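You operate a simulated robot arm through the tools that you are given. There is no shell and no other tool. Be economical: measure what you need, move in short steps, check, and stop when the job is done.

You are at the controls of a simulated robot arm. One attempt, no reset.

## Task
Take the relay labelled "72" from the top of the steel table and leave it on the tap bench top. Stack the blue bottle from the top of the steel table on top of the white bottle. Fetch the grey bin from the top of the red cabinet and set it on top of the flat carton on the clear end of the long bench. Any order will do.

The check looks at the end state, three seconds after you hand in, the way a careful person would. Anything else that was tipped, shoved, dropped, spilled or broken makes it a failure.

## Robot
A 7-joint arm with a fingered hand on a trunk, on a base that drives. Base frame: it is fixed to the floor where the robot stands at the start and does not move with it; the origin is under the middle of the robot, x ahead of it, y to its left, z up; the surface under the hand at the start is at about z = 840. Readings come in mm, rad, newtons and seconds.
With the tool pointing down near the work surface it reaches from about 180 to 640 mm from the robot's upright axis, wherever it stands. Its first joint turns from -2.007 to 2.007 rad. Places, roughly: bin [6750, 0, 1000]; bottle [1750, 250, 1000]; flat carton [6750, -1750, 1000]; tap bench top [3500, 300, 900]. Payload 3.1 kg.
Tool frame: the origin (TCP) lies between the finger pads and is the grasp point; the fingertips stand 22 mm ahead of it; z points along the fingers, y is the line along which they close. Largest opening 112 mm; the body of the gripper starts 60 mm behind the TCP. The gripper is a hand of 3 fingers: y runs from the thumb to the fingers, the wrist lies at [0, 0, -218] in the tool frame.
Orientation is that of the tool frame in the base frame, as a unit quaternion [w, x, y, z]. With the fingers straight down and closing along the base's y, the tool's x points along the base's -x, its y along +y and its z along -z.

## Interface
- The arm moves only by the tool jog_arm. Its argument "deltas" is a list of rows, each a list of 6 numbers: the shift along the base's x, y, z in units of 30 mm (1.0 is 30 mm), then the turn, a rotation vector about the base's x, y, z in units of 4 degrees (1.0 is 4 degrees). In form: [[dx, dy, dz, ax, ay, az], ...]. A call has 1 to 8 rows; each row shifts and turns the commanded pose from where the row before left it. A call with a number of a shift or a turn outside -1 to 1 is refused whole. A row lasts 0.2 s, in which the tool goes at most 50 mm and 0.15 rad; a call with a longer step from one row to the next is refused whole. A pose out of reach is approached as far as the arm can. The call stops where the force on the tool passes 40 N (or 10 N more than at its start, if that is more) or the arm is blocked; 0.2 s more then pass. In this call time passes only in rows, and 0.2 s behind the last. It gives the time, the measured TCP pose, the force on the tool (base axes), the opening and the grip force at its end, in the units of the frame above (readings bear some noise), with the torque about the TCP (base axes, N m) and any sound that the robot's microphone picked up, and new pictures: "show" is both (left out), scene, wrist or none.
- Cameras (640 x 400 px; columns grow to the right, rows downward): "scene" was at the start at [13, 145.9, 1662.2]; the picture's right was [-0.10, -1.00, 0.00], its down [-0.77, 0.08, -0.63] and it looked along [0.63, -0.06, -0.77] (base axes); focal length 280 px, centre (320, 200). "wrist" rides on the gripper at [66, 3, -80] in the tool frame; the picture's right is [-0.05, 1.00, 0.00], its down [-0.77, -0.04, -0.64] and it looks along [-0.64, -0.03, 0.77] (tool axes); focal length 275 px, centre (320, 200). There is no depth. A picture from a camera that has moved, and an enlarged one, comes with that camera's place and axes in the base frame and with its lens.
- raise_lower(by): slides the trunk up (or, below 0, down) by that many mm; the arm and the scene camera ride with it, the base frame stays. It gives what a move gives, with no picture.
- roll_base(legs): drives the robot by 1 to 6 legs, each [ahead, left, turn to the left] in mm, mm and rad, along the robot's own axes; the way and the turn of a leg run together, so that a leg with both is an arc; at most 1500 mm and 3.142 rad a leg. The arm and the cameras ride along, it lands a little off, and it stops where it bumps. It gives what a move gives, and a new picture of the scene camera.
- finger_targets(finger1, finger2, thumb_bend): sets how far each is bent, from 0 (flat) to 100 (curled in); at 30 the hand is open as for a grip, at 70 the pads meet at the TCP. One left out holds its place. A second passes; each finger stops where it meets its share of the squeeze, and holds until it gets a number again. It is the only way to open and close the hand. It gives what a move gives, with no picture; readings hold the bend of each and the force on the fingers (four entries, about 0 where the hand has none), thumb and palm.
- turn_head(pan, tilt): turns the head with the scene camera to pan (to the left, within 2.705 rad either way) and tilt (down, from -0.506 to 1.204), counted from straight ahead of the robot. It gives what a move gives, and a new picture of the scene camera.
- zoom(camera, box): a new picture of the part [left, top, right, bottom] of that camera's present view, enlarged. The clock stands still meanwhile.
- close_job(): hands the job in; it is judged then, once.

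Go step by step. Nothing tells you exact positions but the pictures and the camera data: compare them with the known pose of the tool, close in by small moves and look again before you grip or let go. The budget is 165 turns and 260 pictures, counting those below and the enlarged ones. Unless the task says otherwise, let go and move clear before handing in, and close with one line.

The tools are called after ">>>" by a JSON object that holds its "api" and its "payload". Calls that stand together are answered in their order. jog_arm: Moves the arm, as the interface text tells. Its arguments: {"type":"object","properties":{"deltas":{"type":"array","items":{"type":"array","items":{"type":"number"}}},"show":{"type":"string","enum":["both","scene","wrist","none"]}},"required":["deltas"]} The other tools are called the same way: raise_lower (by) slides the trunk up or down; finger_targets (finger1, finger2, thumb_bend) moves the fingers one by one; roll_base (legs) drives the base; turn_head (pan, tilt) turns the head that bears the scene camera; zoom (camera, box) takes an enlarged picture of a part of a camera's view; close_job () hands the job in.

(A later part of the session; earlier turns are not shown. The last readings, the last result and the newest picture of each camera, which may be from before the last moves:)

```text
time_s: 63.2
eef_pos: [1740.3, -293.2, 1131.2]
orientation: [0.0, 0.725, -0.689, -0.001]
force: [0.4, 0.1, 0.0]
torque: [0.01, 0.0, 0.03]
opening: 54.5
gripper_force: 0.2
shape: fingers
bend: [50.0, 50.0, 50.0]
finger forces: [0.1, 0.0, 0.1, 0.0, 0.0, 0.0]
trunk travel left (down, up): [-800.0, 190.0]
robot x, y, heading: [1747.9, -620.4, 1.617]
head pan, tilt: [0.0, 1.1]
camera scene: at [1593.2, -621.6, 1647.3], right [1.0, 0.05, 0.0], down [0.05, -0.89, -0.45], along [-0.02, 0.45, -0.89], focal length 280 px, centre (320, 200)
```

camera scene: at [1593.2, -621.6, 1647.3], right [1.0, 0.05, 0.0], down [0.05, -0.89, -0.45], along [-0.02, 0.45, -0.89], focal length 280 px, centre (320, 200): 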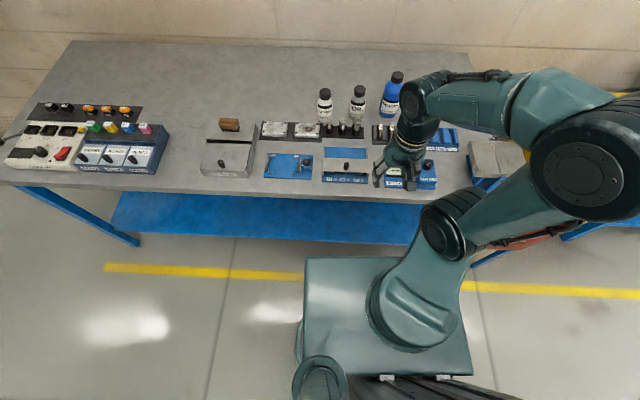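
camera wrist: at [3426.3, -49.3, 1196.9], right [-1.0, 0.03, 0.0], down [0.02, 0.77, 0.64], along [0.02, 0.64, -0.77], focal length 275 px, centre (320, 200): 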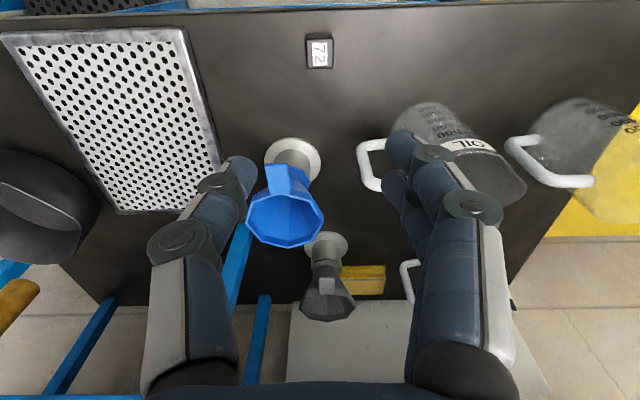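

Labels: CLEANER (white) at ≈(1572,133), OIL (grey) ≈(1692,154), POLISH (blue) ≈(1814,170). They are too far from here, so I straighten up and creep closer to the table, watching for contact.

>>> {"api": "roll_base", "payload": {"legs": [[0, 0, -0.047], [80, 40, 0]]}}

```text
time_s: 64.7
eef_pos: [1716.2, -212.8, 1131.7]
orientation: [0.0, 0.708, -0.706, 0.0]
force: [-0.1, 0.4, 0.1]
torque: [-0.01, 0.02, -0.01]
opening: 54.5
gripper_force: 0.1
shape: fingers
bend: [50.0, 50.0, 50.0]
finger forces: [0.1, 0.1, 0.0, 0.0, 0.0, 0.0]
trunk travel left (down, up): [-800.0, 190.0]
robot x, y, heading: [1711.2, -537.8, 1.575]
head pan, tilt: [0.0, 1.1]
camera scene: at [1553.2, -534.4, 1647.2], right [1.0, 0.0, 0.0], down [0.0, -0.89, -0.45], along [0.0, 0.45, -0.89], focal length 280 px, centre (320, 200)
```

scene: 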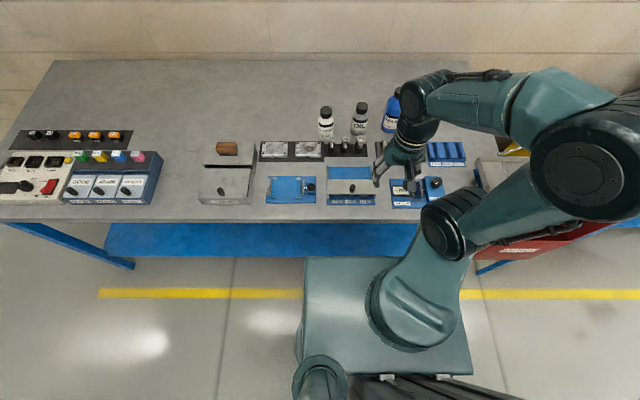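

No bump. Creep another 70 mm.

>>> {"api": "roll_base", "payload": {"legs": [[70, 0, 0]]}}

>>> {"api": "turn_head", "payload": {"pan": 0.0, "tilt": 0.85}}

```text
time_s: 65.7
eef_pos: [1715.7, -142.8, 1131.9]
orientation: [0.0, 0.708, -0.706, 0.0]
force: [-0.5, -0.2, -0.3]
torque: [-0.01, 0.03, 0.01]
opening: 54.5
gripper_force: 0.1
shape: fingers
bend: [50.0, 50.0, 50.0]
finger forces: [0.1, 0.0, 0.1, 0.0, 0.1, 0.1]
trunk travel left (down, up): [-800.0, 190.0]
robot x, y, heading: [1710.1, -469.9, 1.572]
head pan, tilt: [0.0, 1.1]
camera scene: at [1553.3, -463.5, 1647.2], right [1.0, 0.0, 0.0], down [0.0, -0.89, -0.45], along [0.0, 0.45, -0.89], focal length 280 px, centre (320, 200)
```

scene: 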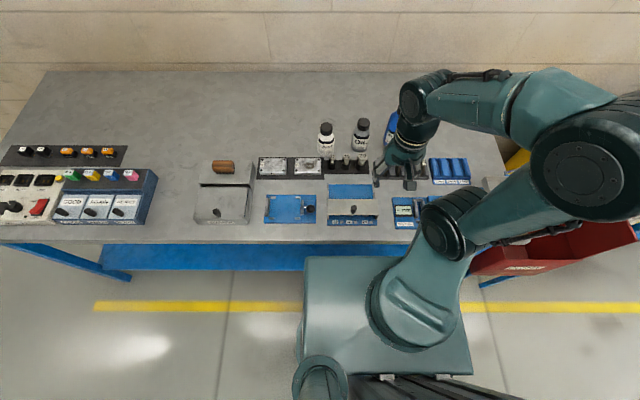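

```text
time_s: 66.5
eef_pos: [1716.9, -144.0, 1131.9]
orientation: [0.0, 0.708, -0.706, 0.0]
force: [-0.3, -0.5, -0.2]
torque: [0.0, 0.01, -0.01]
opening: 54.5
gripper_force: 0.0
shape: fingers
bend: [50.0, 50.0, 50.0]
finger forces: [0.0, 0.0, 0.0, 0.0, 0.0, 0.0]
trunk travel left (down, up): [-800.0, 190.0]
robot x, y, heading: [1712.0, -469.3, 1.573]
head pan, tilt: [0.0, 0.85]
camera scene: at [1553.3, -450.5, 1664.9], right [1.0, 0.0, 0.0], down [0.0, -0.75, -0.66], along [0.0, 0.66, -0.75], focal length 280 px, centre (320, 200)
```

scene: 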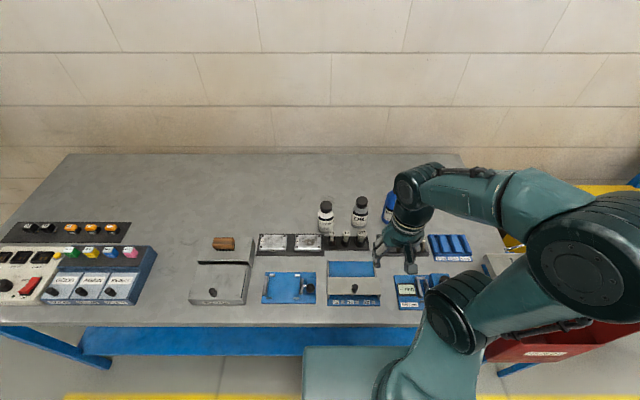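

No bump at y≈−469; that's close enough. I measure the bottles precisely with axes now aligned.

>>> {"api": "zoom", "payload": {"camera": "scene", "box": [310, 185, 406, 245]}}

>>> {"api": "finger_targets", "payload": {"finger1": 30, "finger2": 30, "thumb_bend": 30}}

>>> {"api": "jog_arm", "payload": {"deltas": [[0, 0.5, 0, 0, 0, 0], [0, 1, 0, 0, 0, 0], [0, 1, 0, 0, 0, 0], [0, 1, 0, 0, 0, 0], [0, 1, 0, 0, 0, 0], [0, 1, 0, 0, 0, 0], [0, 1, 0, 0, 0, 0]], "show": "wrist"}}

```text
6.67 times, centred on (358, 215) of scene
camera zoom: at [1553.3, -450.5, 1664.9], right [1.0, 0.0, 0.0], down [0.0, -0.75, -0.66], along [0.0, 0.66, -0.75], focal length 1863 px, centre (67, 100)
```

zoom: 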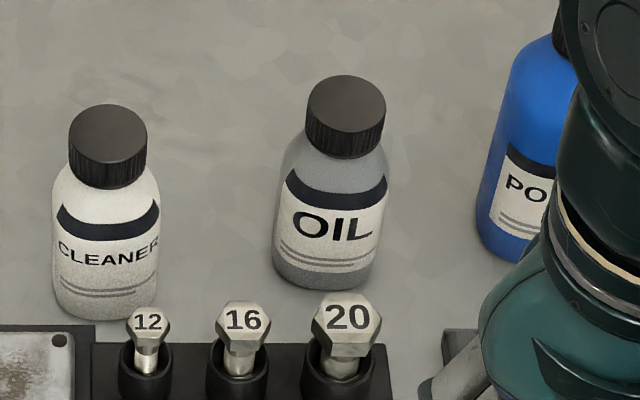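

```text
time_s: 67.5
eef_pos: [1716.6, -143.5, 1131.0]
orientation: [0.0, 0.708, -0.706, 0.0]
force: [-0.3, 0.2, 0.0]
torque: [0.0, 0.0, 0.0]
opening: 111.2
gripper_force: 0.0
shape: fingers
bend: [30.0, 30.0, 30.0]
finger forces: [0.0, 0.0, 0.0, 0.1, 0.0, 0.0]
trunk travel left (down, up): [-800.0, 190.0]
robot x, y, heading: [1709.7, -468.6, 1.574]
head pan, tilt: [0.0, 0.85]
```

```text
time_s: 69.1
eef_pos: [1716.1, 54.6, 1131.8]
orientation: [0.001, 0.708, -0.706, 0.0]
force: [0.3, 0.3, 0.4]
torque: [0.0, 0.01, 0.01]
opening: 111.1
gripper_force: 0.1
shape: fingers
bend: [30.0, 30.0, 30.0]
finger forces: [0.0, 0.1, 0.0, 0.0, 0.1, 0.1]
trunk travel left (down, up): [-800.0, 190.0]
robot x, y, heading: [1712.0, -464.2, 1.572]
head pan, tilt: [0.0, 0.85]
camera wrist: at [1714.6, -10.9, 1212.6], right [-1.0, 0.04, 0.0], down [0.03, 0.77, 0.63], along [0.03, 0.63, -0.77], focal length 275 px, centre (320, 200)
```

wrist: 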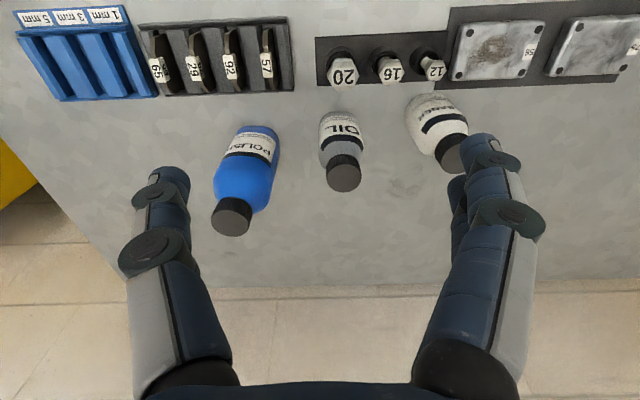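

White: centre ≈(1574,147), top ≈960. Blue: centre ≈(1815,184), top ≈1000. I move the open hand over the blue bottle, still high.

>>> {"api": "jog_arm", "payload": {"deltas": [[1, 0.8, 0, 0, 0, 0], [1, 0.8, 0, 0, 0, 0], [1, 0.8, 0, 0, 0, 0], [0.3, 0.8, 0, 0, 0, 0]], "show": "both"}}

```text
time_s: 70.1
eef_pos: [1812.0, 152.1, 1131.9]
orientation: [0.001, 0.708, -0.706, 0.001]
force: [0.4, 0.7, 0.1]
torque: [-0.05, 0.0, 0.0]
opening: 111.1
gripper_force: 0.1
shape: fingers
bend: [30.0, 30.0, 30.0]
finger forces: [0.0, 0.1, 0.0, 0.0, 0.0, 0.0]
trunk travel left (down, up): [-800.0, 190.0]
robot x, y, heading: [1711.3, -471.0, 1.577]
head pan, tilt: [0.0, 0.85]
camera scene: at [1552.6, -447.6, 1664.9], right [1.0, 0.0, 0.0], down [0.0, -0.75, -0.66], along [0.0, 0.66, -0.75], focal length 280 px, centre (320, 200)
camera wrist: at [1810.5, 86.7, 1213.3], right [-1.0, 0.04, 0.0], down [0.03, 0.77, 0.63], along [0.03, 0.63, -0.77], focal length 275 px, centre (320, 200)
```

scene: 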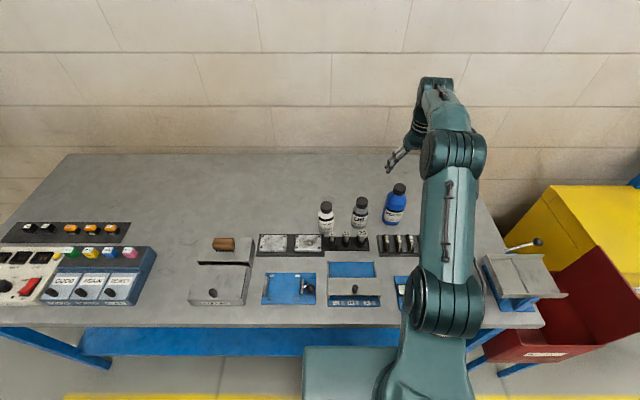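
wrist: 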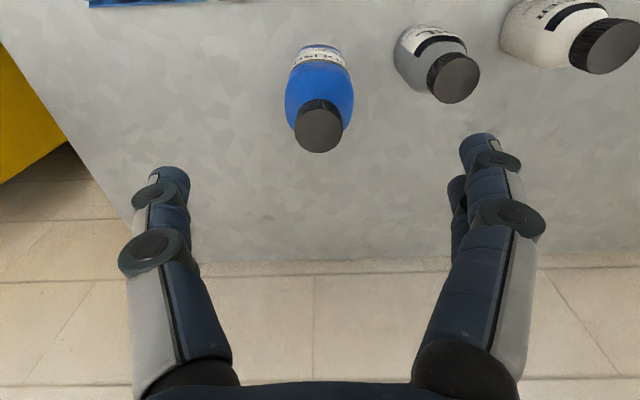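

Blue is at (1815,187). I tilt the hand 30° forward for more reach and cap clearance, narrow it slightly, and move over the bottle.

>>> {"api": "finger_targets", "payload": {"finger1": 36, "finger2": 36, "thumb_bend": 36}}

>>> {"api": "jog_arm", "payload": {"deltas": [[0, 0, 0, 0.94, 0, 0], [0, 0, 0, 0.94, 0, 0], [0, 0, 0, 0.94, 0, 0], [0, 0, 0, 0.94, 0, 0], [0, 0.2, 0, 0.94, 0, 0], [0.1, 0.3, 0, 0.94, 0, 0], [0, 0.3, 0, 0.94, 0, 0], [0, 0.3, 0, 0.94, 0, 0]], "show": "both"}}

```text
time_s: 71.1
eef_pos: [1813.1, 150.0, 1133.6]
orientation: [-0.001, 0.709, -0.705, 0.0]
force: [0.3, 0.2, 1.1]
torque: [0.0, 0.0, 0.0]
opening: 96.1
gripper_force: 0.1
shape: fingers
bend: [36.0, 36.0, 36.0]
finger forces: [0.0, 0.0, 0.0, 0.0, 0.1, 0.1]
trunk travel left (down, up): [-800.0, 190.0]
robot x, y, heading: [1708.3, -471.5, 1.578]
head pan, tilt: [0.0, 0.85]
```

```text
time_s: 72.9
eef_pos: [1816.9, 180.3, 1131.2]
orientation: [-0.185, 0.684, -0.682, -0.184]
force: [-0.2, 0.4, -0.3]
torque: [0.02, 0.02, -0.01]
opening: 95.6
gripper_force: 0.0
shape: fingers
bend: [36.0, 36.0, 36.0]
finger forces: [0.0, 0.1, 0.1, 0.0, 0.0, 0.0]
trunk travel left (down, up): [-800.0, 190.0]
robot x, y, heading: [1712.7, -466.7, 1.575]
head pan, tilt: [0.0, 0.85]
camera scene: at [1553.7, -449.8, 1665.0], right [1.0, 0.0, 0.0], down [0.0, -0.75, -0.66], along [0.0, 0.66, -0.75], focal length 280 px, centre (320, 200)
camera wrist: at [1814.8, 84.0, 1167.7], right [-1.0, 0.04, 0.02], down [0.03, 0.35, 0.94], along [0.03, 0.94, -0.35], focal length 275 px, centre (320, 200)
```

scene: 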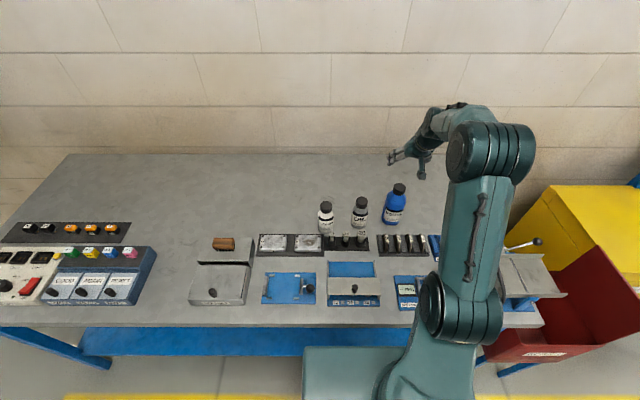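
wrist: 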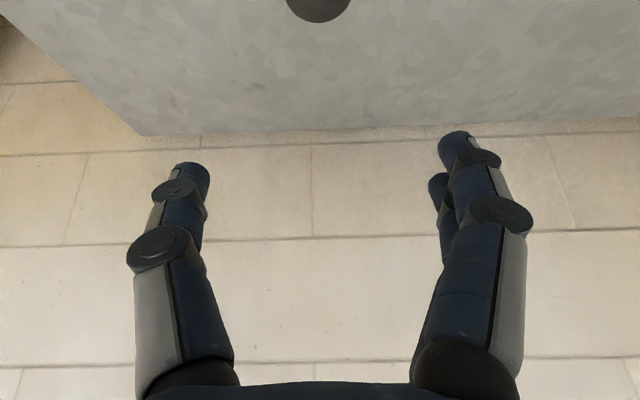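

Pose is right and reach is fine. I descend to just above cap level and check the centring.

>>> {"api": "jog_arm", "payload": {"deltas": [[0, 0.1, -1, 0, 0, 0], [0, 0.1, -1, 0, 0, 0], [-0.05, 0, -1, 0, 0, 0], [0, 0, -0.5, 0, 0, 0]], "show": "both"}}

>>> {"api": "zoom", "payload": {"camera": "scene", "box": [350, 150, 446, 230]}}

```text
time_s: 73.9
eef_pos: [1816.1, 186.7, 1024.8]
orientation: [-0.184, 0.683, -0.683, -0.182]
force: [0.1, -1.0, 0.3]
torque: [0.01, 0.02, 0.0]
opening: 95.6
gripper_force: 0.2
shape: fingers
bend: [36.0, 36.0, 36.0]
finger forces: [0.0, 0.0, 0.1, 0.1, 0.1, 0.1]
trunk travel left (down, up): [-800.0, 190.0]
robot x, y, heading: [1707.4, -472.0, 1.581]
head pan, tilt: [0.0, 0.85]
camera scene: at [1553.6, -449.7, 1665.0], right [1.0, 0.0, 0.0], down [0.0, -0.75, -0.66], along [0.0, 0.66, -0.75], focal length 280 px, centre (320, 200)
camera wrist: at [1814.6, 89.4, 1061.5], right [-1.0, 0.04, 0.02], down [0.03, 0.35, 0.94], along [0.03, 0.94, -0.35], focal length 275 px, centre (320, 200)
```

scene: 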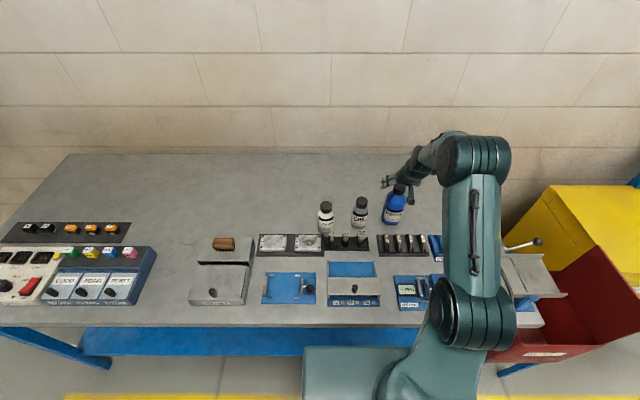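
wrist: 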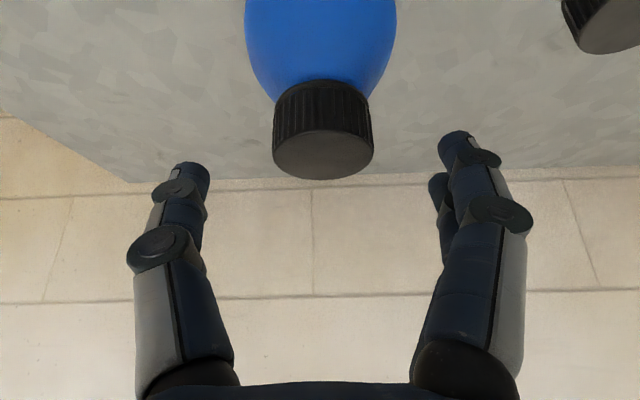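

```text
5.00 times, centred on (398, 190) of scene
camera zoom: at [1553.6, -449.7, 1665.0], right [1.0, 0.0, 0.0], down [0.0, -0.75, -0.66], along [0.0, 0.66, -0.75], focal length 1397 px, centre (-70, 250)
```

zoom: 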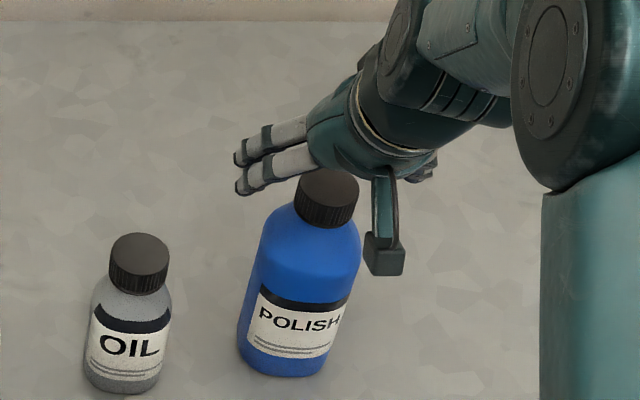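

Well centred; cap top ≈1006. I lower to TCP z≈955 around the bottle's upper body.

>>> {"api": "jog_arm", "payload": {"deltas": [[0, 0, -0.8, 0, 0, 0], [0, 0, -0.8, 0, 0, 0], [0, 0, -0.7, 0, 0, 0]], "show": "both"}}

>>> {"api": "zoom", "payload": {"camera": "scene", "box": [350, 150, 446, 230]}}

```text
time_s: 74.7
eef_pos: [1815.3, 187.9, 955.8]
orientation: [-0.184, 0.683, -0.682, -0.183]
force: [0.5, 0.0, -0.5]
torque: [0.04, 0.01, -0.01]
opening: 95.5
gripper_force: 0.0
shape: fingers
bend: [36.0, 36.0, 36.0]
finger forces: [0.0, 0.1, 0.0, 0.0, 0.0, 0.0]
trunk travel left (down, up): [-800.0, 190.0]
robot x, y, heading: [1709.5, -466.2, 1.571]
head pan, tilt: [0.0, 0.85]
camera scene: at [1553.5, -449.5, 1665.0], right [1.0, 0.0, 0.0], down [0.0, -0.75, -0.66], along [0.0, 0.66, -0.75], focal length 280 px, centre (320, 200)
camera wrist: at [1813.5, 90.3, 993.1], right [-1.0, 0.04, 0.02], down [0.03, 0.35, 0.94], along [0.03, 0.94, -0.35], focal length 275 px, centre (320, 200)
```

scene: 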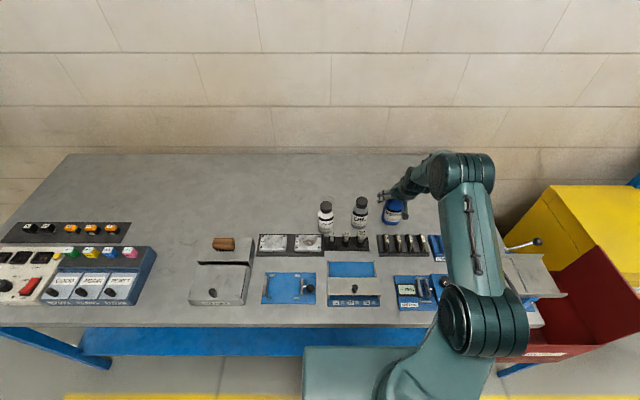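
wrist: 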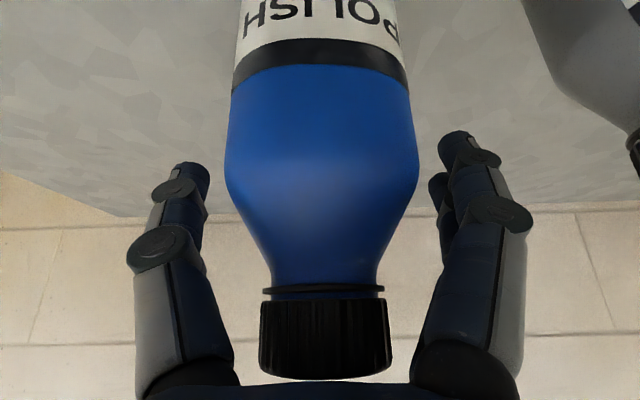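

```text
5.00 times, centred on (398, 190) of scene
camera zoom: at [1553.5, -449.5, 1665.0], right [1.0, 0.0, 0.0], down [0.0, -0.75, -0.66], along [0.0, 0.66, -0.75], focal length 1397 px, centre (-70, 250)
```

zoom: 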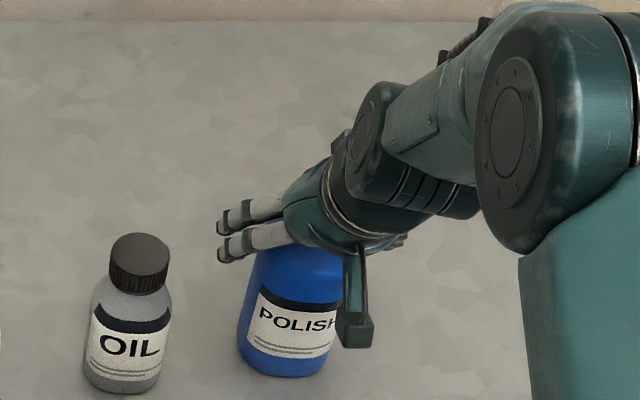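

The straight body ends near z≈940, so I want a lower, more tilted grasp (45°). First I check the height of the numbered plates under the wrist camera.

>>> {"api": "zoom", "payload": {"camera": "scene", "box": [366, 190, 446, 260]}}

```text
5.71 times, centred on (406, 225) of scene
camera zoom: at [1553.5, -449.5, 1665.0], right [1.0, 0.0, 0.0], down [0.0, -0.75, -0.66], along [0.0, 0.66, -0.75], focal length 1597 px, centre (-171, 57)
```

zoom: 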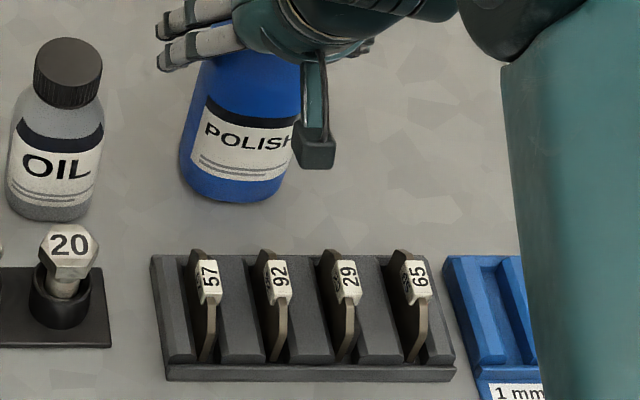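

Plates reach at most ≈900–910; at 45° the camera box stays above ≈930. I tilt 15° more and lower to z≈938.

>>> {"api": "jog_arm", "payload": {"deltas": [[0, -0.05, 0, 0.94, 0, 0], [0, -0.05, 0, 0.94, 0, 0], [0, -0.05, 0, 0.94, 0, 0], [0, 0, 0, 0.94, 0, 0], [0, 0, -0.3, 0, 0, 0], [0, 0, -0.27, 0, 0, 0]], "show": "both"}}

>>> {"api": "zoom", "payload": {"camera": "scene", "box": [366, 190, 446, 260]}}

```text
time_s: 76.1
eef_pos: [1815.9, 183.2, 939.9]
orientation: [-0.271, 0.654, -0.652, -0.271]
force: [-0.7, 1.1, -0.8]
torque: [0.01, -0.02, -0.02]
opening: 95.7
gripper_force: 0.1
shape: fingers
bend: [36.0, 36.0, 36.0]
finger forces: [0.0, 0.0, 0.1, 0.0, 0.0, 0.0]
trunk travel left (down, up): [-800.0, 190.0]
robot x, y, heading: [1709.7, -468.4, 1.57]
head pan, tilt: [0.0, 0.85]
camera scene: at [1553.4, -449.6, 1665.0], right [1.0, 0.0, 0.0], down [0.0, -0.75, -0.66], along [0.0, 0.66, -0.75], focal length 280 px, centre (320, 200)
camera wrist: at [1814.2, 80.4, 950.6], right [-1.0, 0.03, 0.03], down [0.03, 0.09, 1.0], along [0.03, 1.0, -0.09], focal length 275 px, centre (320, 200)
```

scene: 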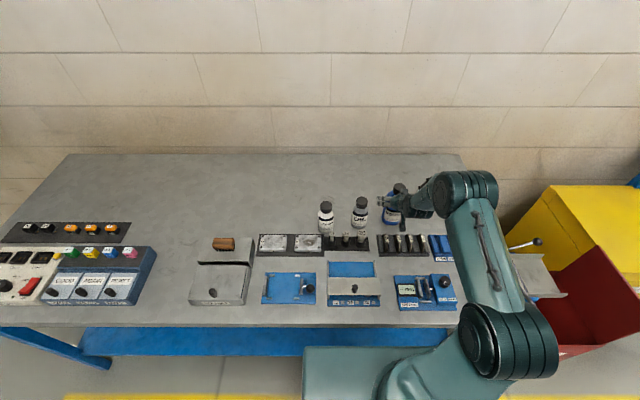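
wrist: 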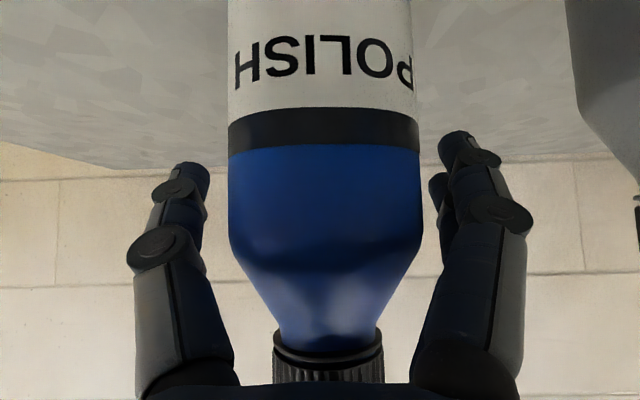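

```text
5.71 times, centred on (406, 225) of scene
camera zoom: at [1553.4, -449.6, 1665.0], right [1.0, 0.0, 0.0], down [0.0, -0.75, -0.66], along [0.0, 0.66, -0.75], focal length 1597 px, centre (-171, 57)
```

zoom: 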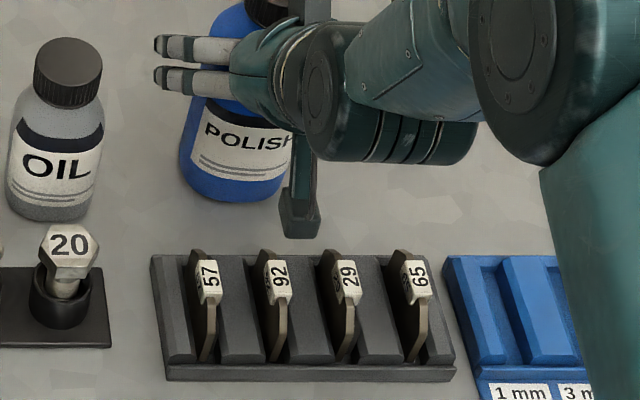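

The hand surrounds the straight body, centred. Closing now.

>>> {"api": "finger_targets", "payload": {"finger1": 55, "finger2": 55, "thumb_bend": 55}}

>>> {"api": "zoom", "payload": {"camera": "wrist", "box": [0, 0, 640, 400]}}

```text
time_s: 77.1
eef_pos: [1816.3, 183.5, 940.5]
orientation: [-0.272, 0.653, -0.653, -0.27]
force: [0.9, 0.0, 0.0]
torque: [0.02, 0.07, -0.01]
opening: 59.3
gripper_force: 7.3
shape: fingers
bend: [48.0, 51.0, 52.0]
finger forces: [4.2, 3.0, 0.0, 0.1, 6.9, 0.0]
trunk travel left (down, up): [-800.0, 190.0]
robot x, y, heading: [1711.6, -469.2, 1.575]
head pan, tilt: [0.0, 0.85]
```

```text
1.00 times, centred on (320, 200) of wrist (not enlarged: the box is as wide or as high as the picture)
camera zoom: at [1814.2, 80.4, 950.6], right [-1.0, 0.03, 0.03], down [0.03, 0.09, 0.99], along [0.03, 1.0, -0.09], focal length 275 px, centre (320, 200)
```

zoom: 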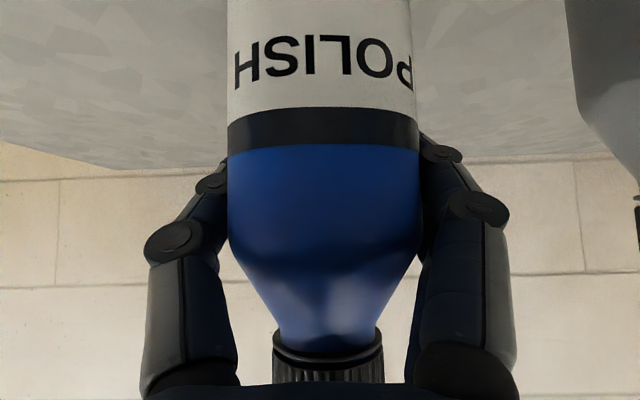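

Gripping with wrap-around. Tighten and lift a little to test.

>>> {"api": "finger_targets", "payload": {"finger1": 66, "finger2": 66, "thumb_bend": 66}}

>>> {"api": "jog_arm", "payload": {"deltas": [[0, 0, 0.4, 0, 0, 0], [0, 0, 0.6, 0, 0, 0]], "show": "both"}}

```text
time_s: 78.1
eef_pos: [1815.6, 183.2, 940.4]
orientation: [-0.272, 0.654, -0.652, -0.27]
force: [-0.1, 0.9, 0.2]
torque: [0.03, 0.07, -0.02]
opening: 57.7
gripper_force: 19.5
shape: fingers
bend: [48.0, 52.0, 57.0]
finger forces: [8.9, 10.8, 0.0, 0.1, 19.5, 0.1]
trunk travel left (down, up): [-800.0, 190.0]
robot x, y, heading: [1711.0, -468.1, 1.576]
head pan, tilt: [0.0, 0.85]
```

```text
time_s: 78.7
eef_pos: [1815.8, 183.7, 970.2]
orientation: [-0.271, 0.654, -0.652, -0.271]
force: [-1.1, -0.3, -3.1]
torque: [0.02, -0.04, -0.04]
opening: 57.6
gripper_force: 20.2
shape: fingers
bend: [48.0, 52.0, 57.0]
finger forces: [9.1, 10.7, 0.0, 0.1, 19.5, 0.0]
trunk travel left (down, up): [-800.0, 190.0]
robot x, y, heading: [1708.1, -466.9, 1.58]
head pan, tilt: [0.0, 0.85]
camera scene: at [1553.1, -449.4, 1664.9], right [1.0, 0.0, 0.0], down [0.0, -0.75, -0.66], along [0.0, 0.66, -0.75], focal length 280 px, centre (320, 200)
camera wrist: at [1814.5, 80.4, 979.9], right [-1.0, 0.03, 0.03], down [0.03, 0.09, 0.99], along [0.03, 1.0, -0.09], focal length 275 px, centre (320, 200)
```

scene: 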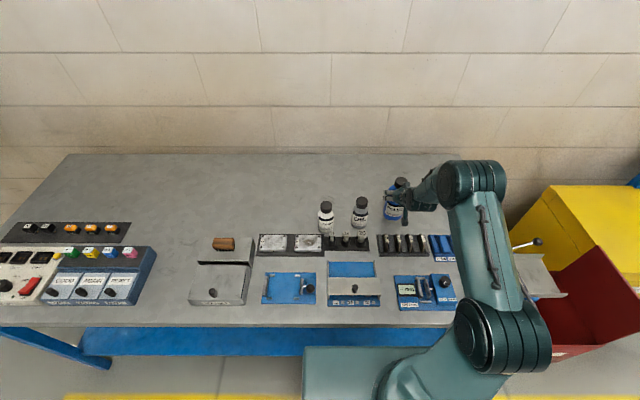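
wrist: 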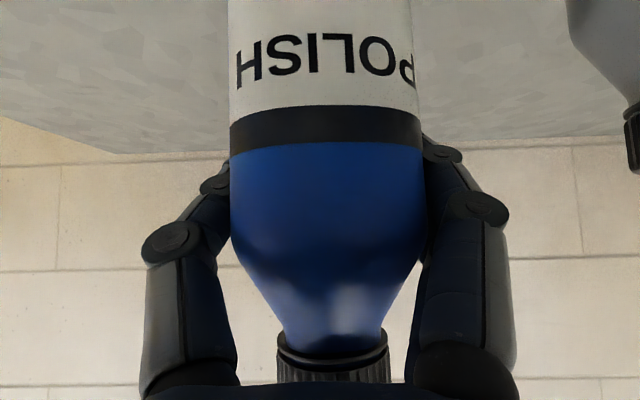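

Lifted cleanly (≈3 N). I raise to clear the others and carry it over the white bottle.

>>> {"api": "jog_arm", "payload": {"deltas": [[0, 0, 1, 0, 0, 0], [0, 0, 1, 0, 0, 0], [0, 0, 1, 0, 0, 0], [0, 0, 1, 0, 0, 0], [0, 0, 1, 0, 0, 0]], "show": "none"}}

>>> {"api": "jog_arm", "payload": {"deltas": [[-1, -0.17, 0, 0, 0, 0], [-1, -0.17, 0, 0, 0, 0], [-1, -0.17, 0, 0, 0, 0], [-1, -0.17, 0, 0, 0, 0], [-1, -0.17, 0, 0, 0, 0], [-1, -0.17, 0, 0, 0, 0], [-1, -0.17, 0, 0, 0, 0], [-1, -0.16, 0, 0, 0, 0]], "show": "both"}}

>>> {"api": "zoom", "payload": {"camera": "scene", "box": [280, 130, 400, 240]}}

```text
time_s: 79.9
eef_pos: [1821.4, 183.1, 1119.8]
orientation: [-0.272, 0.653, -0.653, -0.272]
force: [0.4, -0.1, -2.8]
torque: [0.01, 0.01, 0.0]
opening: 57.7
gripper_force: 19.9
shape: fingers
bend: [48.0, 52.0, 57.0]
finger forces: [9.0, 10.6, 0.0, 0.0, 19.3, 0.1]
trunk travel left (down, up): [-800.0, 190.0]
robot x, y, heading: [1709.6, -468.0, 1.577]
head pan, tilt: [0.0, 0.85]
```

```text
time_s: 81.7
eef_pos: [1574.9, 142.2, 1121.2]
orientation: [-0.272, 0.654, -0.652, -0.271]
force: [0.6, 1.0, -3.9]
torque: [0.0, 0.01, -0.02]
opening: 57.8
gripper_force: 19.4
shape: fingers
bend: [48.0, 52.0, 58.0]
finger forces: [9.1, 10.4, 0.1, 0.1, 19.4, 0.0]
trunk travel left (down, up): [-800.0, 190.0]
robot x, y, heading: [1708.7, -464.7, 1.573]
head pan, tilt: [0.0, 0.85]
camera scene: at [1551.1, -448.8, 1664.7], right [1.0, 0.0, 0.0], down [0.0, -0.75, -0.66], along [0.0, 0.66, -0.75], focal length 280 px, centre (320, 200)
camera wrist: at [1572.8, 38.4, 1130.7], right [-1.0, 0.03, 0.03], down [0.03, 0.09, 0.99], along [0.03, 0.99, -0.1], focal length 275 px, centre (320, 200)
```

scene: 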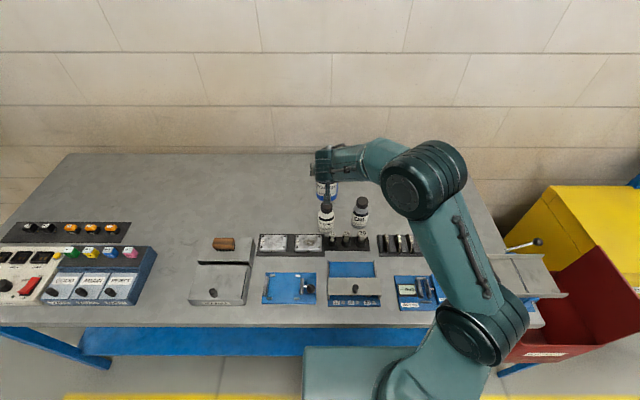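
wrist: 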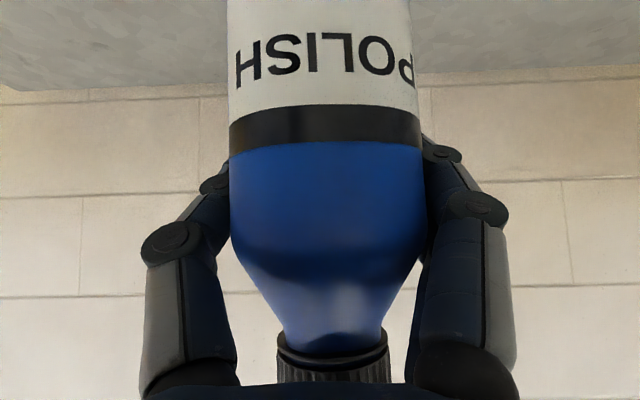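

```text
3.64 times, centred on (340, 185) of scene
camera zoom: at [1551.1, -448.8, 1664.7], right [1.0, 0.0, 0.0], down [0.0, -0.75, -0.66], along [0.0, 0.66, -0.75], focal length 1016 px, centre (247, 254)
```

zoom: 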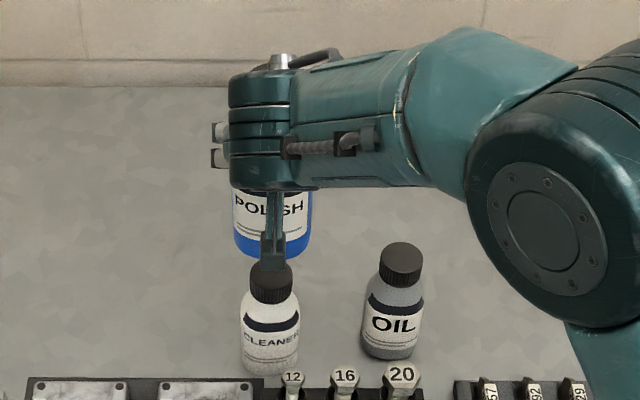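

Blue's axis and white's axis agree within about 1 mm in x and a couple of mm in y. I lower most of the way.

>>> {"api": "jog_arm", "payload": {"deltas": [[-0.04, -0.02, -0.8, 0, 0, 0], [0, 0, -0.8, 0, 0, 0]], "show": "none"}}

>>> {"api": "zoom", "payload": {"camera": "scene", "box": [295, 155, 365, 235]}}

```text
time_s: 82.3
eef_pos: [1574.2, 140.6, 1071.6]
orientation: [-0.271, 0.655, -0.651, -0.271]
force: [0.4, 0.3, -2.9]
torque: [-0.01, 0.04, -0.02]
opening: 57.7
gripper_force: 19.7
shape: fingers
bend: [48.0, 52.0, 58.0]
finger forces: [9.2, 10.5, 0.0, 0.0, 19.5, 0.0]
trunk travel left (down, up): [-800.0, 190.0]
robot x, y, heading: [1710.6, -469.7, 1.577]
head pan, tilt: [0.0, 0.85]
```

```text
5.00 times, centred on (330, 195) of scene
camera zoom: at [1553.3, -448.7, 1664.9], right [1.0, 0.0, 0.0], down [0.0, -0.75, -0.66], along [0.0, 0.66, -0.75], focal length 1397 px, centre (270, 225)
```

zoom: 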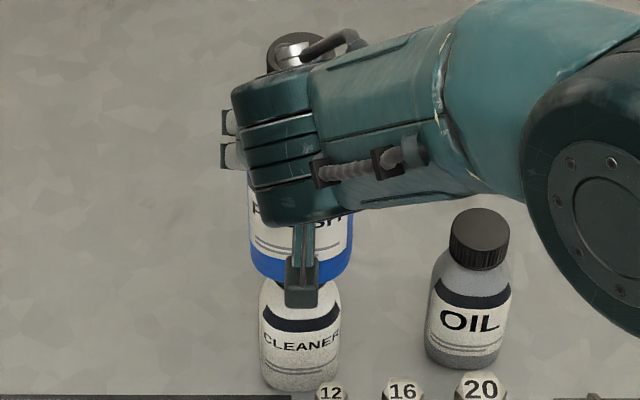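

>>> {"api": "jog_arm", "payload": {"deltas": [[0, 0, -0.15, 0, 0, 0], [0, 0, -0.13, 0, 0, 0]], "show": "none"}}

>>> {"api": "jog_arm", "payload": {"deltas": [[0, 0, -0.1, 0, 0, 0]], "show": "none"}}

>>> {"api": "zoom", "payload": {"camera": "scene", "box": [295, 155, 365, 235]}}

```text
time_s: 82.9
eef_pos: [1574.3, 141.4, 1064.6]
orientation: [-0.272, 0.653, -0.652, -0.273]
force: [0.6, 0.9, 4.8]
torque: [0.06, 0.15, -0.02]
opening: 57.8
gripper_force: 20.1
shape: fingers
bend: [48.0, 53.0, 58.0]
finger forces: [9.1, 10.6, 0.0, 0.0, 20.0, 0.0]
trunk travel left (down, up): [-800.0, 190.0]
robot x, y, heading: [1710.9, -467.8, 1.575]
head pan, tilt: [0.0, 0.85]
```

```text
time_s: 83.3
eef_pos: [1575.5, 140.8, 1064.8]
orientation: [-0.274, 0.652, -0.652, -0.274]
force: [0.4, 2.5, 18.9]
torque: [0.19, 0.25, -0.09]
opening: 57.9
gripper_force: 20.4
shape: fingers
bend: [48.0, 53.0, 58.0]
finger forces: [9.5, 10.8, 0.0, 0.0, 20.4, 0.0]
trunk travel left (down, up): [-800.0, 190.0]
robot x, y, heading: [1713.8, -469.4, 1.573]
head pan, tilt: [0.0, 0.85]
```

```text
5.00 times, centred on (330, 195) of scene
camera zoom: at [1554.6, -453.4, 1665.5], right [1.0, 0.0, 0.0], down [0.0, -0.75, -0.66], along [0.0, 0.66, -0.75], focal length 1397 px, centre (270, 225)
```

zoom: 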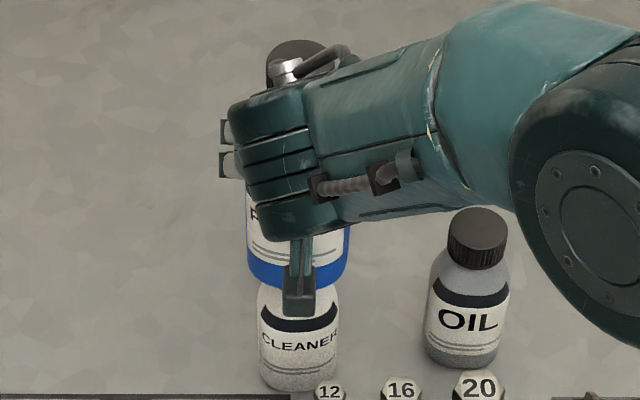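

Contact at TCP z≈1064.7. I relieve the pressing force, then check before opening.

>>> {"api": "jog_arm", "payload": {"deltas": [[0, 0, 0.1, 0, 0, 0]], "show": "wrist"}}

>>> {"api": "zoom", "payload": {"camera": "scene", "box": [295, 155, 365, 235]}}

```text
time_s: 83.7
eef_pos: [1573.7, 140.0, 1064.0]
orientation: [-0.271, 0.654, -0.651, -0.272]
force: [-0.3, 1.7, 13.1]
torque: [0.16, 0.19, 0.0]
opening: 57.4
gripper_force: 20.1
shape: fingers
bend: [48.0, 53.0, 58.0]
finger forces: [9.2, 10.5, 0.0, 0.1, 20.2, 0.0]
trunk travel left (down, up): [-800.0, 190.0]
robot x, y, heading: [1711.2, -469.5, 1.571]
head pan, tilt: [0.0, 0.85]
camera wrist: at [1572.3, 37.4, 1074.3], right [-1.0, 0.03, 0.03], down [0.03, 0.09, 1.0], along [0.03, 1.0, -0.09], focal length 275 px, centre (320, 200)
```

wrist: 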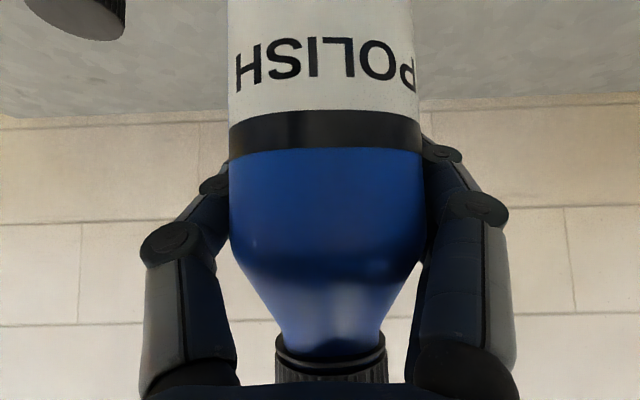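

```text
5.00 times, centred on (330, 195) of scene
camera zoom: at [1554.1, -451.9, 1665.0], right [1.0, 0.0, 0.0], down [0.0, -0.75, -0.66], along [0.0, 0.66, -0.75], focal length 1397 px, centre (270, 225)
```

zoom: 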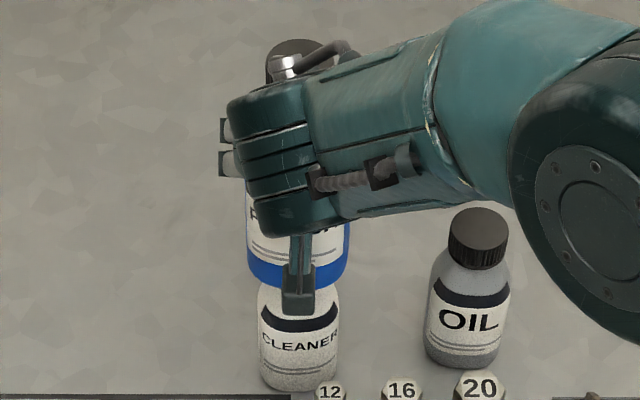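

The blue bottle leans under 1° towards −x; I correct that slightly while easing the pressure off.

>>> {"api": "jog_arm", "payload": {"deltas": [[0, 0, 0.06, 0, 0.2, 0], [0, 0, 0.06, 0, 0, 0]], "show": "none"}}

```text
time_s: 84.3
eef_pos: [1575.3, 140.8, 1065.4]
orientation: [0.266, -0.653, 0.654, 0.274]
force: [0.1, 0.3, -2.8]
torque: [0.0, -0.03, -0.01]
opening: 57.9
gripper_force: 19.6
shape: fingers
bend: [48.0, 53.0, 58.0]
finger forces: [8.9, 10.5, 0.0, 0.1, 19.7, 0.1]
trunk travel left (down, up): [-800.0, 190.0]
robot x, y, heading: [1710.7, -471.0, 1.576]
head pan, tilt: [0.0, 0.85]
```

>>> {"api": "jog_arm", "payload": {"deltas": [[0, 0, -0.06, 0, 0, 0]], "show": "none"}}

```text
time_s: 84.7
eef_pos: [1574.0, 139.5, 1065.9]
orientation: [0.267, -0.652, 0.654, 0.275]
force: [1.2, 0.4, -2.4]
torque: [0.0, -0.06, -0.02]
opening: 57.5
gripper_force: 19.6
shape: fingers
bend: [48.0, 53.0, 58.0]
finger forces: [8.8, 10.7, 0.2, 0.1, 19.9, 0.1]
trunk travel left (down, up): [-800.0, 190.0]
robot x, y, heading: [1711.1, -470.8, 1.579]
head pan, tilt: [0.0, 0.85]
```

>>> {"api": "jog_arm", "payload": {"deltas": [[0, 0, -0.06, 0, 0, 0]], "show": "none"}}

```text
time_s: 85.1
eef_pos: [1574.6, 140.2, 1064.1]
orientation: [0.268, -0.652, 0.654, 0.276]
force: [0.1, 0.5, 4.5]
torque: [0.09, 0.0, 0.03]
opening: 57.6
gripper_force: 19.5
shape: fingers
bend: [48.0, 53.0, 58.0]
finger forces: [9.0, 10.9, 0.0, 0.0, 19.9, 0.0]
trunk travel left (down, up): [-800.0, 190.0]
robot x, y, heading: [1707.9, -468.9, 1.574]
head pan, tilt: [0.0, 0.85]
```

Light, centred contact. I open the fingers gently in stages.

>>> {"api": "finger_targets", "payload": {"finger1": 47, "finger2": 50, "thumb_bend": 51}}

>>> {"api": "finger_targets", "payload": {"finger1": 43, "finger2": 45, "thumb_bend": 45}}

>>> {"api": "zoom", "payload": {"camera": "wrist", "box": [0, 0, 640, 400]}}

```text
time_s: 86.1
eef_pos: [1575.3, 140.3, 1063.5]
orientation: [0.266, -0.652, 0.654, 0.276]
force: [0.7, 0.0, 1.6]
torque: [0.01, -0.03, -0.01]
opening: 61.3
gripper_force: 1.5
shape: fingers
bend: [46.0, 49.0, 50.0]
finger forces: [0.5, 1.0, 0.0, 0.1, 1.7, 0.0]
trunk travel left (down, up): [-800.0, 190.0]
robot x, y, heading: [1703.7, -470.2, 1.572]
head pan, tilt: [0.0, 0.85]
```

```text
time_s: 87.1
eef_pos: [1574.0, 140.1, 1063.9]
orientation: [0.267, -0.652, 0.655, 0.275]
force: [0.4, 0.7, -0.3]
torque: [-0.04, -0.02, 0.0]
opening: 71.5
gripper_force: 0.1
shape: fingers
bend: [43.0, 45.0, 45.0]
finger forces: [0.0, 0.0, 0.1, 0.1, 0.1, 0.0]
trunk travel left (down, up): [-800.0, 190.0]
robot x, y, heading: [1705.1, -470.4, 1.575]
head pan, tilt: [0.0, 0.85]
```

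```text
1.00 times, centred on (320, 200) of wrist (not enlarged: the box is as wide or as high as the picture)
camera zoom: at [1573.1, 37.2, 1073.8], right [-1.0, 0.03, 0.04], down [0.05, 0.09, 0.99], along [0.03, 1.0, -0.09], focal length 275 px, centre (320, 200)
```

zoom: 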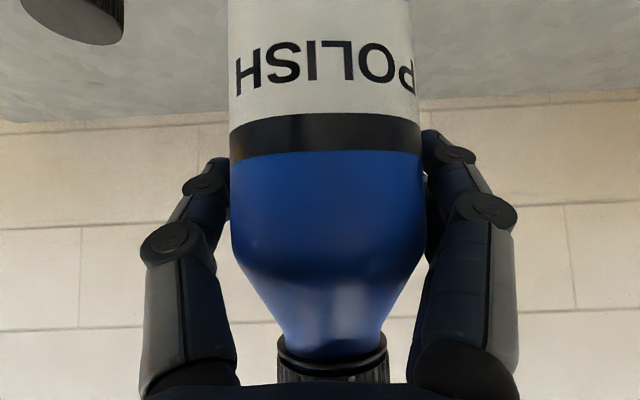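

It stands. I open fully and withdraw along the tool axis (back and up).

>>> {"api": "finger_targets", "payload": {"finger1": 33, "finger2": 33, "thumb_bend": 33}}

>>> {"api": "jog_arm", "payload": {"deltas": [[0, -0.4, 0.4, 0, 0, 0], [0, -0.7, 0.7, 0, 0, 0], [0, -0.7, 0.7, 0, 0, 0], [0, -0.7, 0.7, 0, 0, 0], [0, -1, 0.7, 0, 0, 0], [0, -1, 0.7, 0, 0, 0]], "show": "both"}}

>>> {"api": "zoom", "payload": {"camera": "scene", "box": [280, 130, 400, 240]}}

```text
time_s: 88.1
eef_pos: [1575.2, 139.8, 1065.0]
orientation: [0.267, -0.651, 0.655, 0.275]
force: [0.0, 0.4, 0.0]
torque: [-0.01, -0.03, 0.0]
opening: 103.0
gripper_force: 0.0
shape: fingers
bend: [33.0, 33.0, 33.0]
finger forces: [0.1, 0.0, 0.1, 0.1, 0.0, 0.0]
trunk travel left (down, up): [-800.0, 190.0]
robot x, y, heading: [1709.7, -467.4, 1.57]
head pan, tilt: [0.0, 0.85]
```

```text
time_s: 89.5
eef_pos: [1575.9, 6.7, 1182.2]
orientation: [0.268, -0.651, 0.654, 0.275]
force: [0.2, -0.1, 0.2]
torque: [0.02, 0.0, 0.0]
opening: 103.1
gripper_force: 0.1
shape: fingers
bend: [33.0, 33.0, 33.0]
finger forces: [0.1, 0.0, 0.0, 0.0, 0.0, 0.0]
trunk travel left (down, up): [-800.0, 190.0]
robot x, y, heading: [1712.5, -468.7, 1.574]
head pan, tilt: [0.0, 0.85]
camera scene: at [1553.6, -451.1, 1665.0], right [1.0, 0.0, 0.0], down [0.0, -0.75, -0.66], along [0.0, 0.66, -0.75], focal length 280 px, centre (320, 200)
camera wrist: at [1575.0, -95.7, 1192.5], right [-1.0, 0.03, 0.04], down [0.05, 0.09, 0.99], along [0.03, 1.0, -0.09], focal length 275 px, centre (320, 200)
```

scene: 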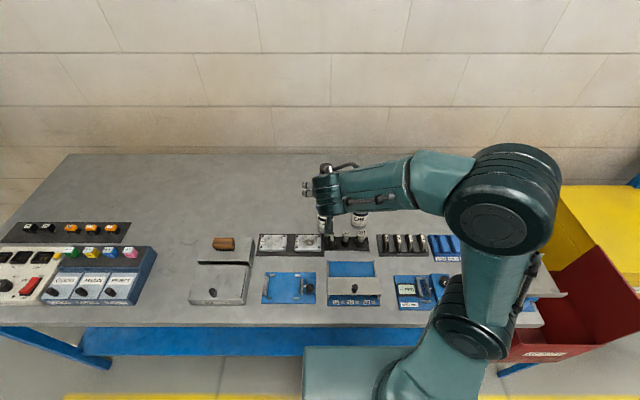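
wrist: 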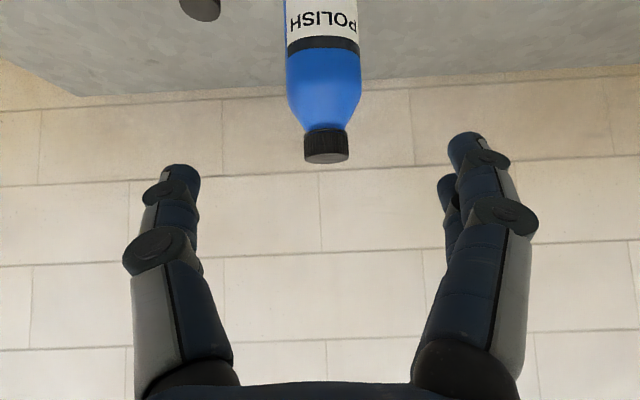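

```text
3.64 times, centred on (340, 185) of scene
camera zoom: at [1553.6, -451.1, 1665.0], right [1.0, 0.0, 0.0], down [0.0, -0.75, -0.66], along [0.0, 0.66, -0.75], focal length 1016 px, centre (247, 254)
```

zoom: 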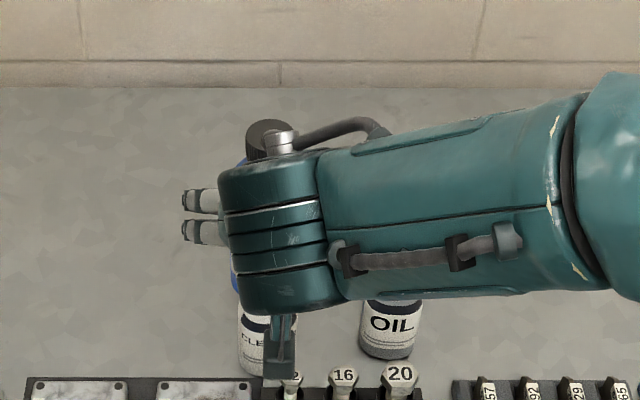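

The stack stands. I retract and bring the tool back to vertical, then back the robot away from the table.

>>> {"api": "jog_arm", "payload": {"deltas": [[0.3, -0.8, 0.2, -0.94, 0, 0], [0.3, -0.8, 0.2, -0.94, 0, 0], [0.3, -0.8, 0.2, -0.94, 0, 0], [0.3, -0.8, 0, -0.94, 0, 0], [0.3, -0.8, 0, -0.94, 0, 0], [0.3, -0.8, 0, -0.94, 0, 0], [0.3, -0.8, 0, -0.94, 0, 0], [0.3, 0, 0, -0.94, 0, 0]], "show": "none"}}

>>> {"api": "jog_arm", "payload": {"deltas": [[0.5, 0, 0, -0.94, -0.1, 0], [0.5, 0, 0, -0.94, -0.1, 0], [0.5, 0, 0, -0.94, 0, 0], [0.5, 0, 0, -0.94, 0, 0]], "show": "scene"}}

>>> {"api": "zoom", "payload": {"camera": "scene", "box": [280, 130, 400, 240]}}

```text
time_s: 91.3
eef_pos: [1647.5, -159.5, 1199.6]
orientation: [0.088, -0.699, 0.703, 0.097]
force: [-0.2, -0.1, 0.7]
torque: [0.0, -0.04, -0.01]
opening: 103.2
gripper_force: 0.0
shape: fingers
bend: [33.0, 33.0, 33.0]
finger forces: [0.0, 0.0, 0.0, 0.0, 0.1, 0.0]
trunk travel left (down, up): [-800.0, 190.0]
robot x, y, heading: [1710.8, -470.3, 1.571]
head pan, tilt: [0.0, 0.85]
```

```text
time_s: 92.3
eef_pos: [1707.1, -162.2, 1196.8]
orientation: [0.001, -0.705, 0.709, -0.002]
force: [0.7, 0.5, 0.2]
torque: [0.01, 0.04, 0.01]
opening: 103.1
gripper_force: 0.0
shape: fingers
bend: [33.0, 33.0, 33.0]
finger forces: [0.0, 0.1, 0.0, 0.0, 0.0, 0.1]
trunk travel left (down, up): [-800.0, 190.0]
robot x, y, heading: [1706.2, -466.8, 1.57]
head pan, tilt: [0.0, 0.85]
camera scene: at [1553.6, -449.7, 1665.0], right [1.0, 0.0, 0.0], down [0.0, -0.75, -0.66], along [0.0, 0.66, -0.75], focal length 280 px, centre (320, 200)
```

scene: 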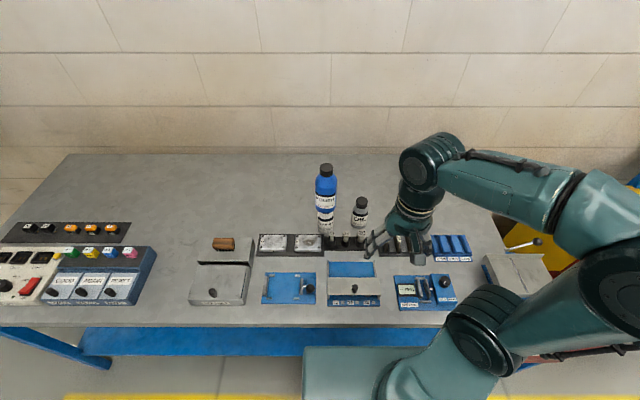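

```text
3.64 times, centred on (340, 185) of scene
camera zoom: at [1553.6, -449.7, 1665.0], right [1.0, 0.0, 0.0], down [0.0, -0.75, -0.66], along [0.0, 0.66, -0.75], focal length 1016 px, centre (247, 254)
```

zoom: 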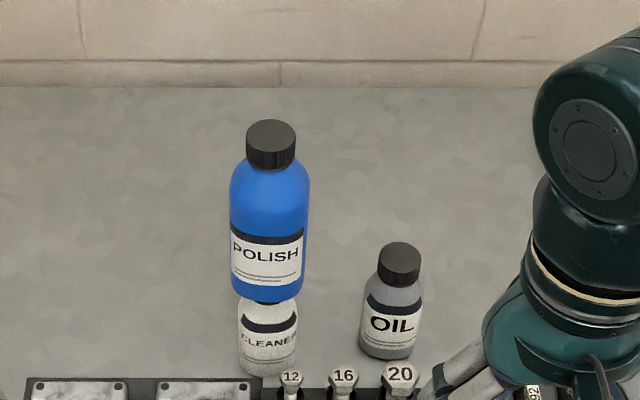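

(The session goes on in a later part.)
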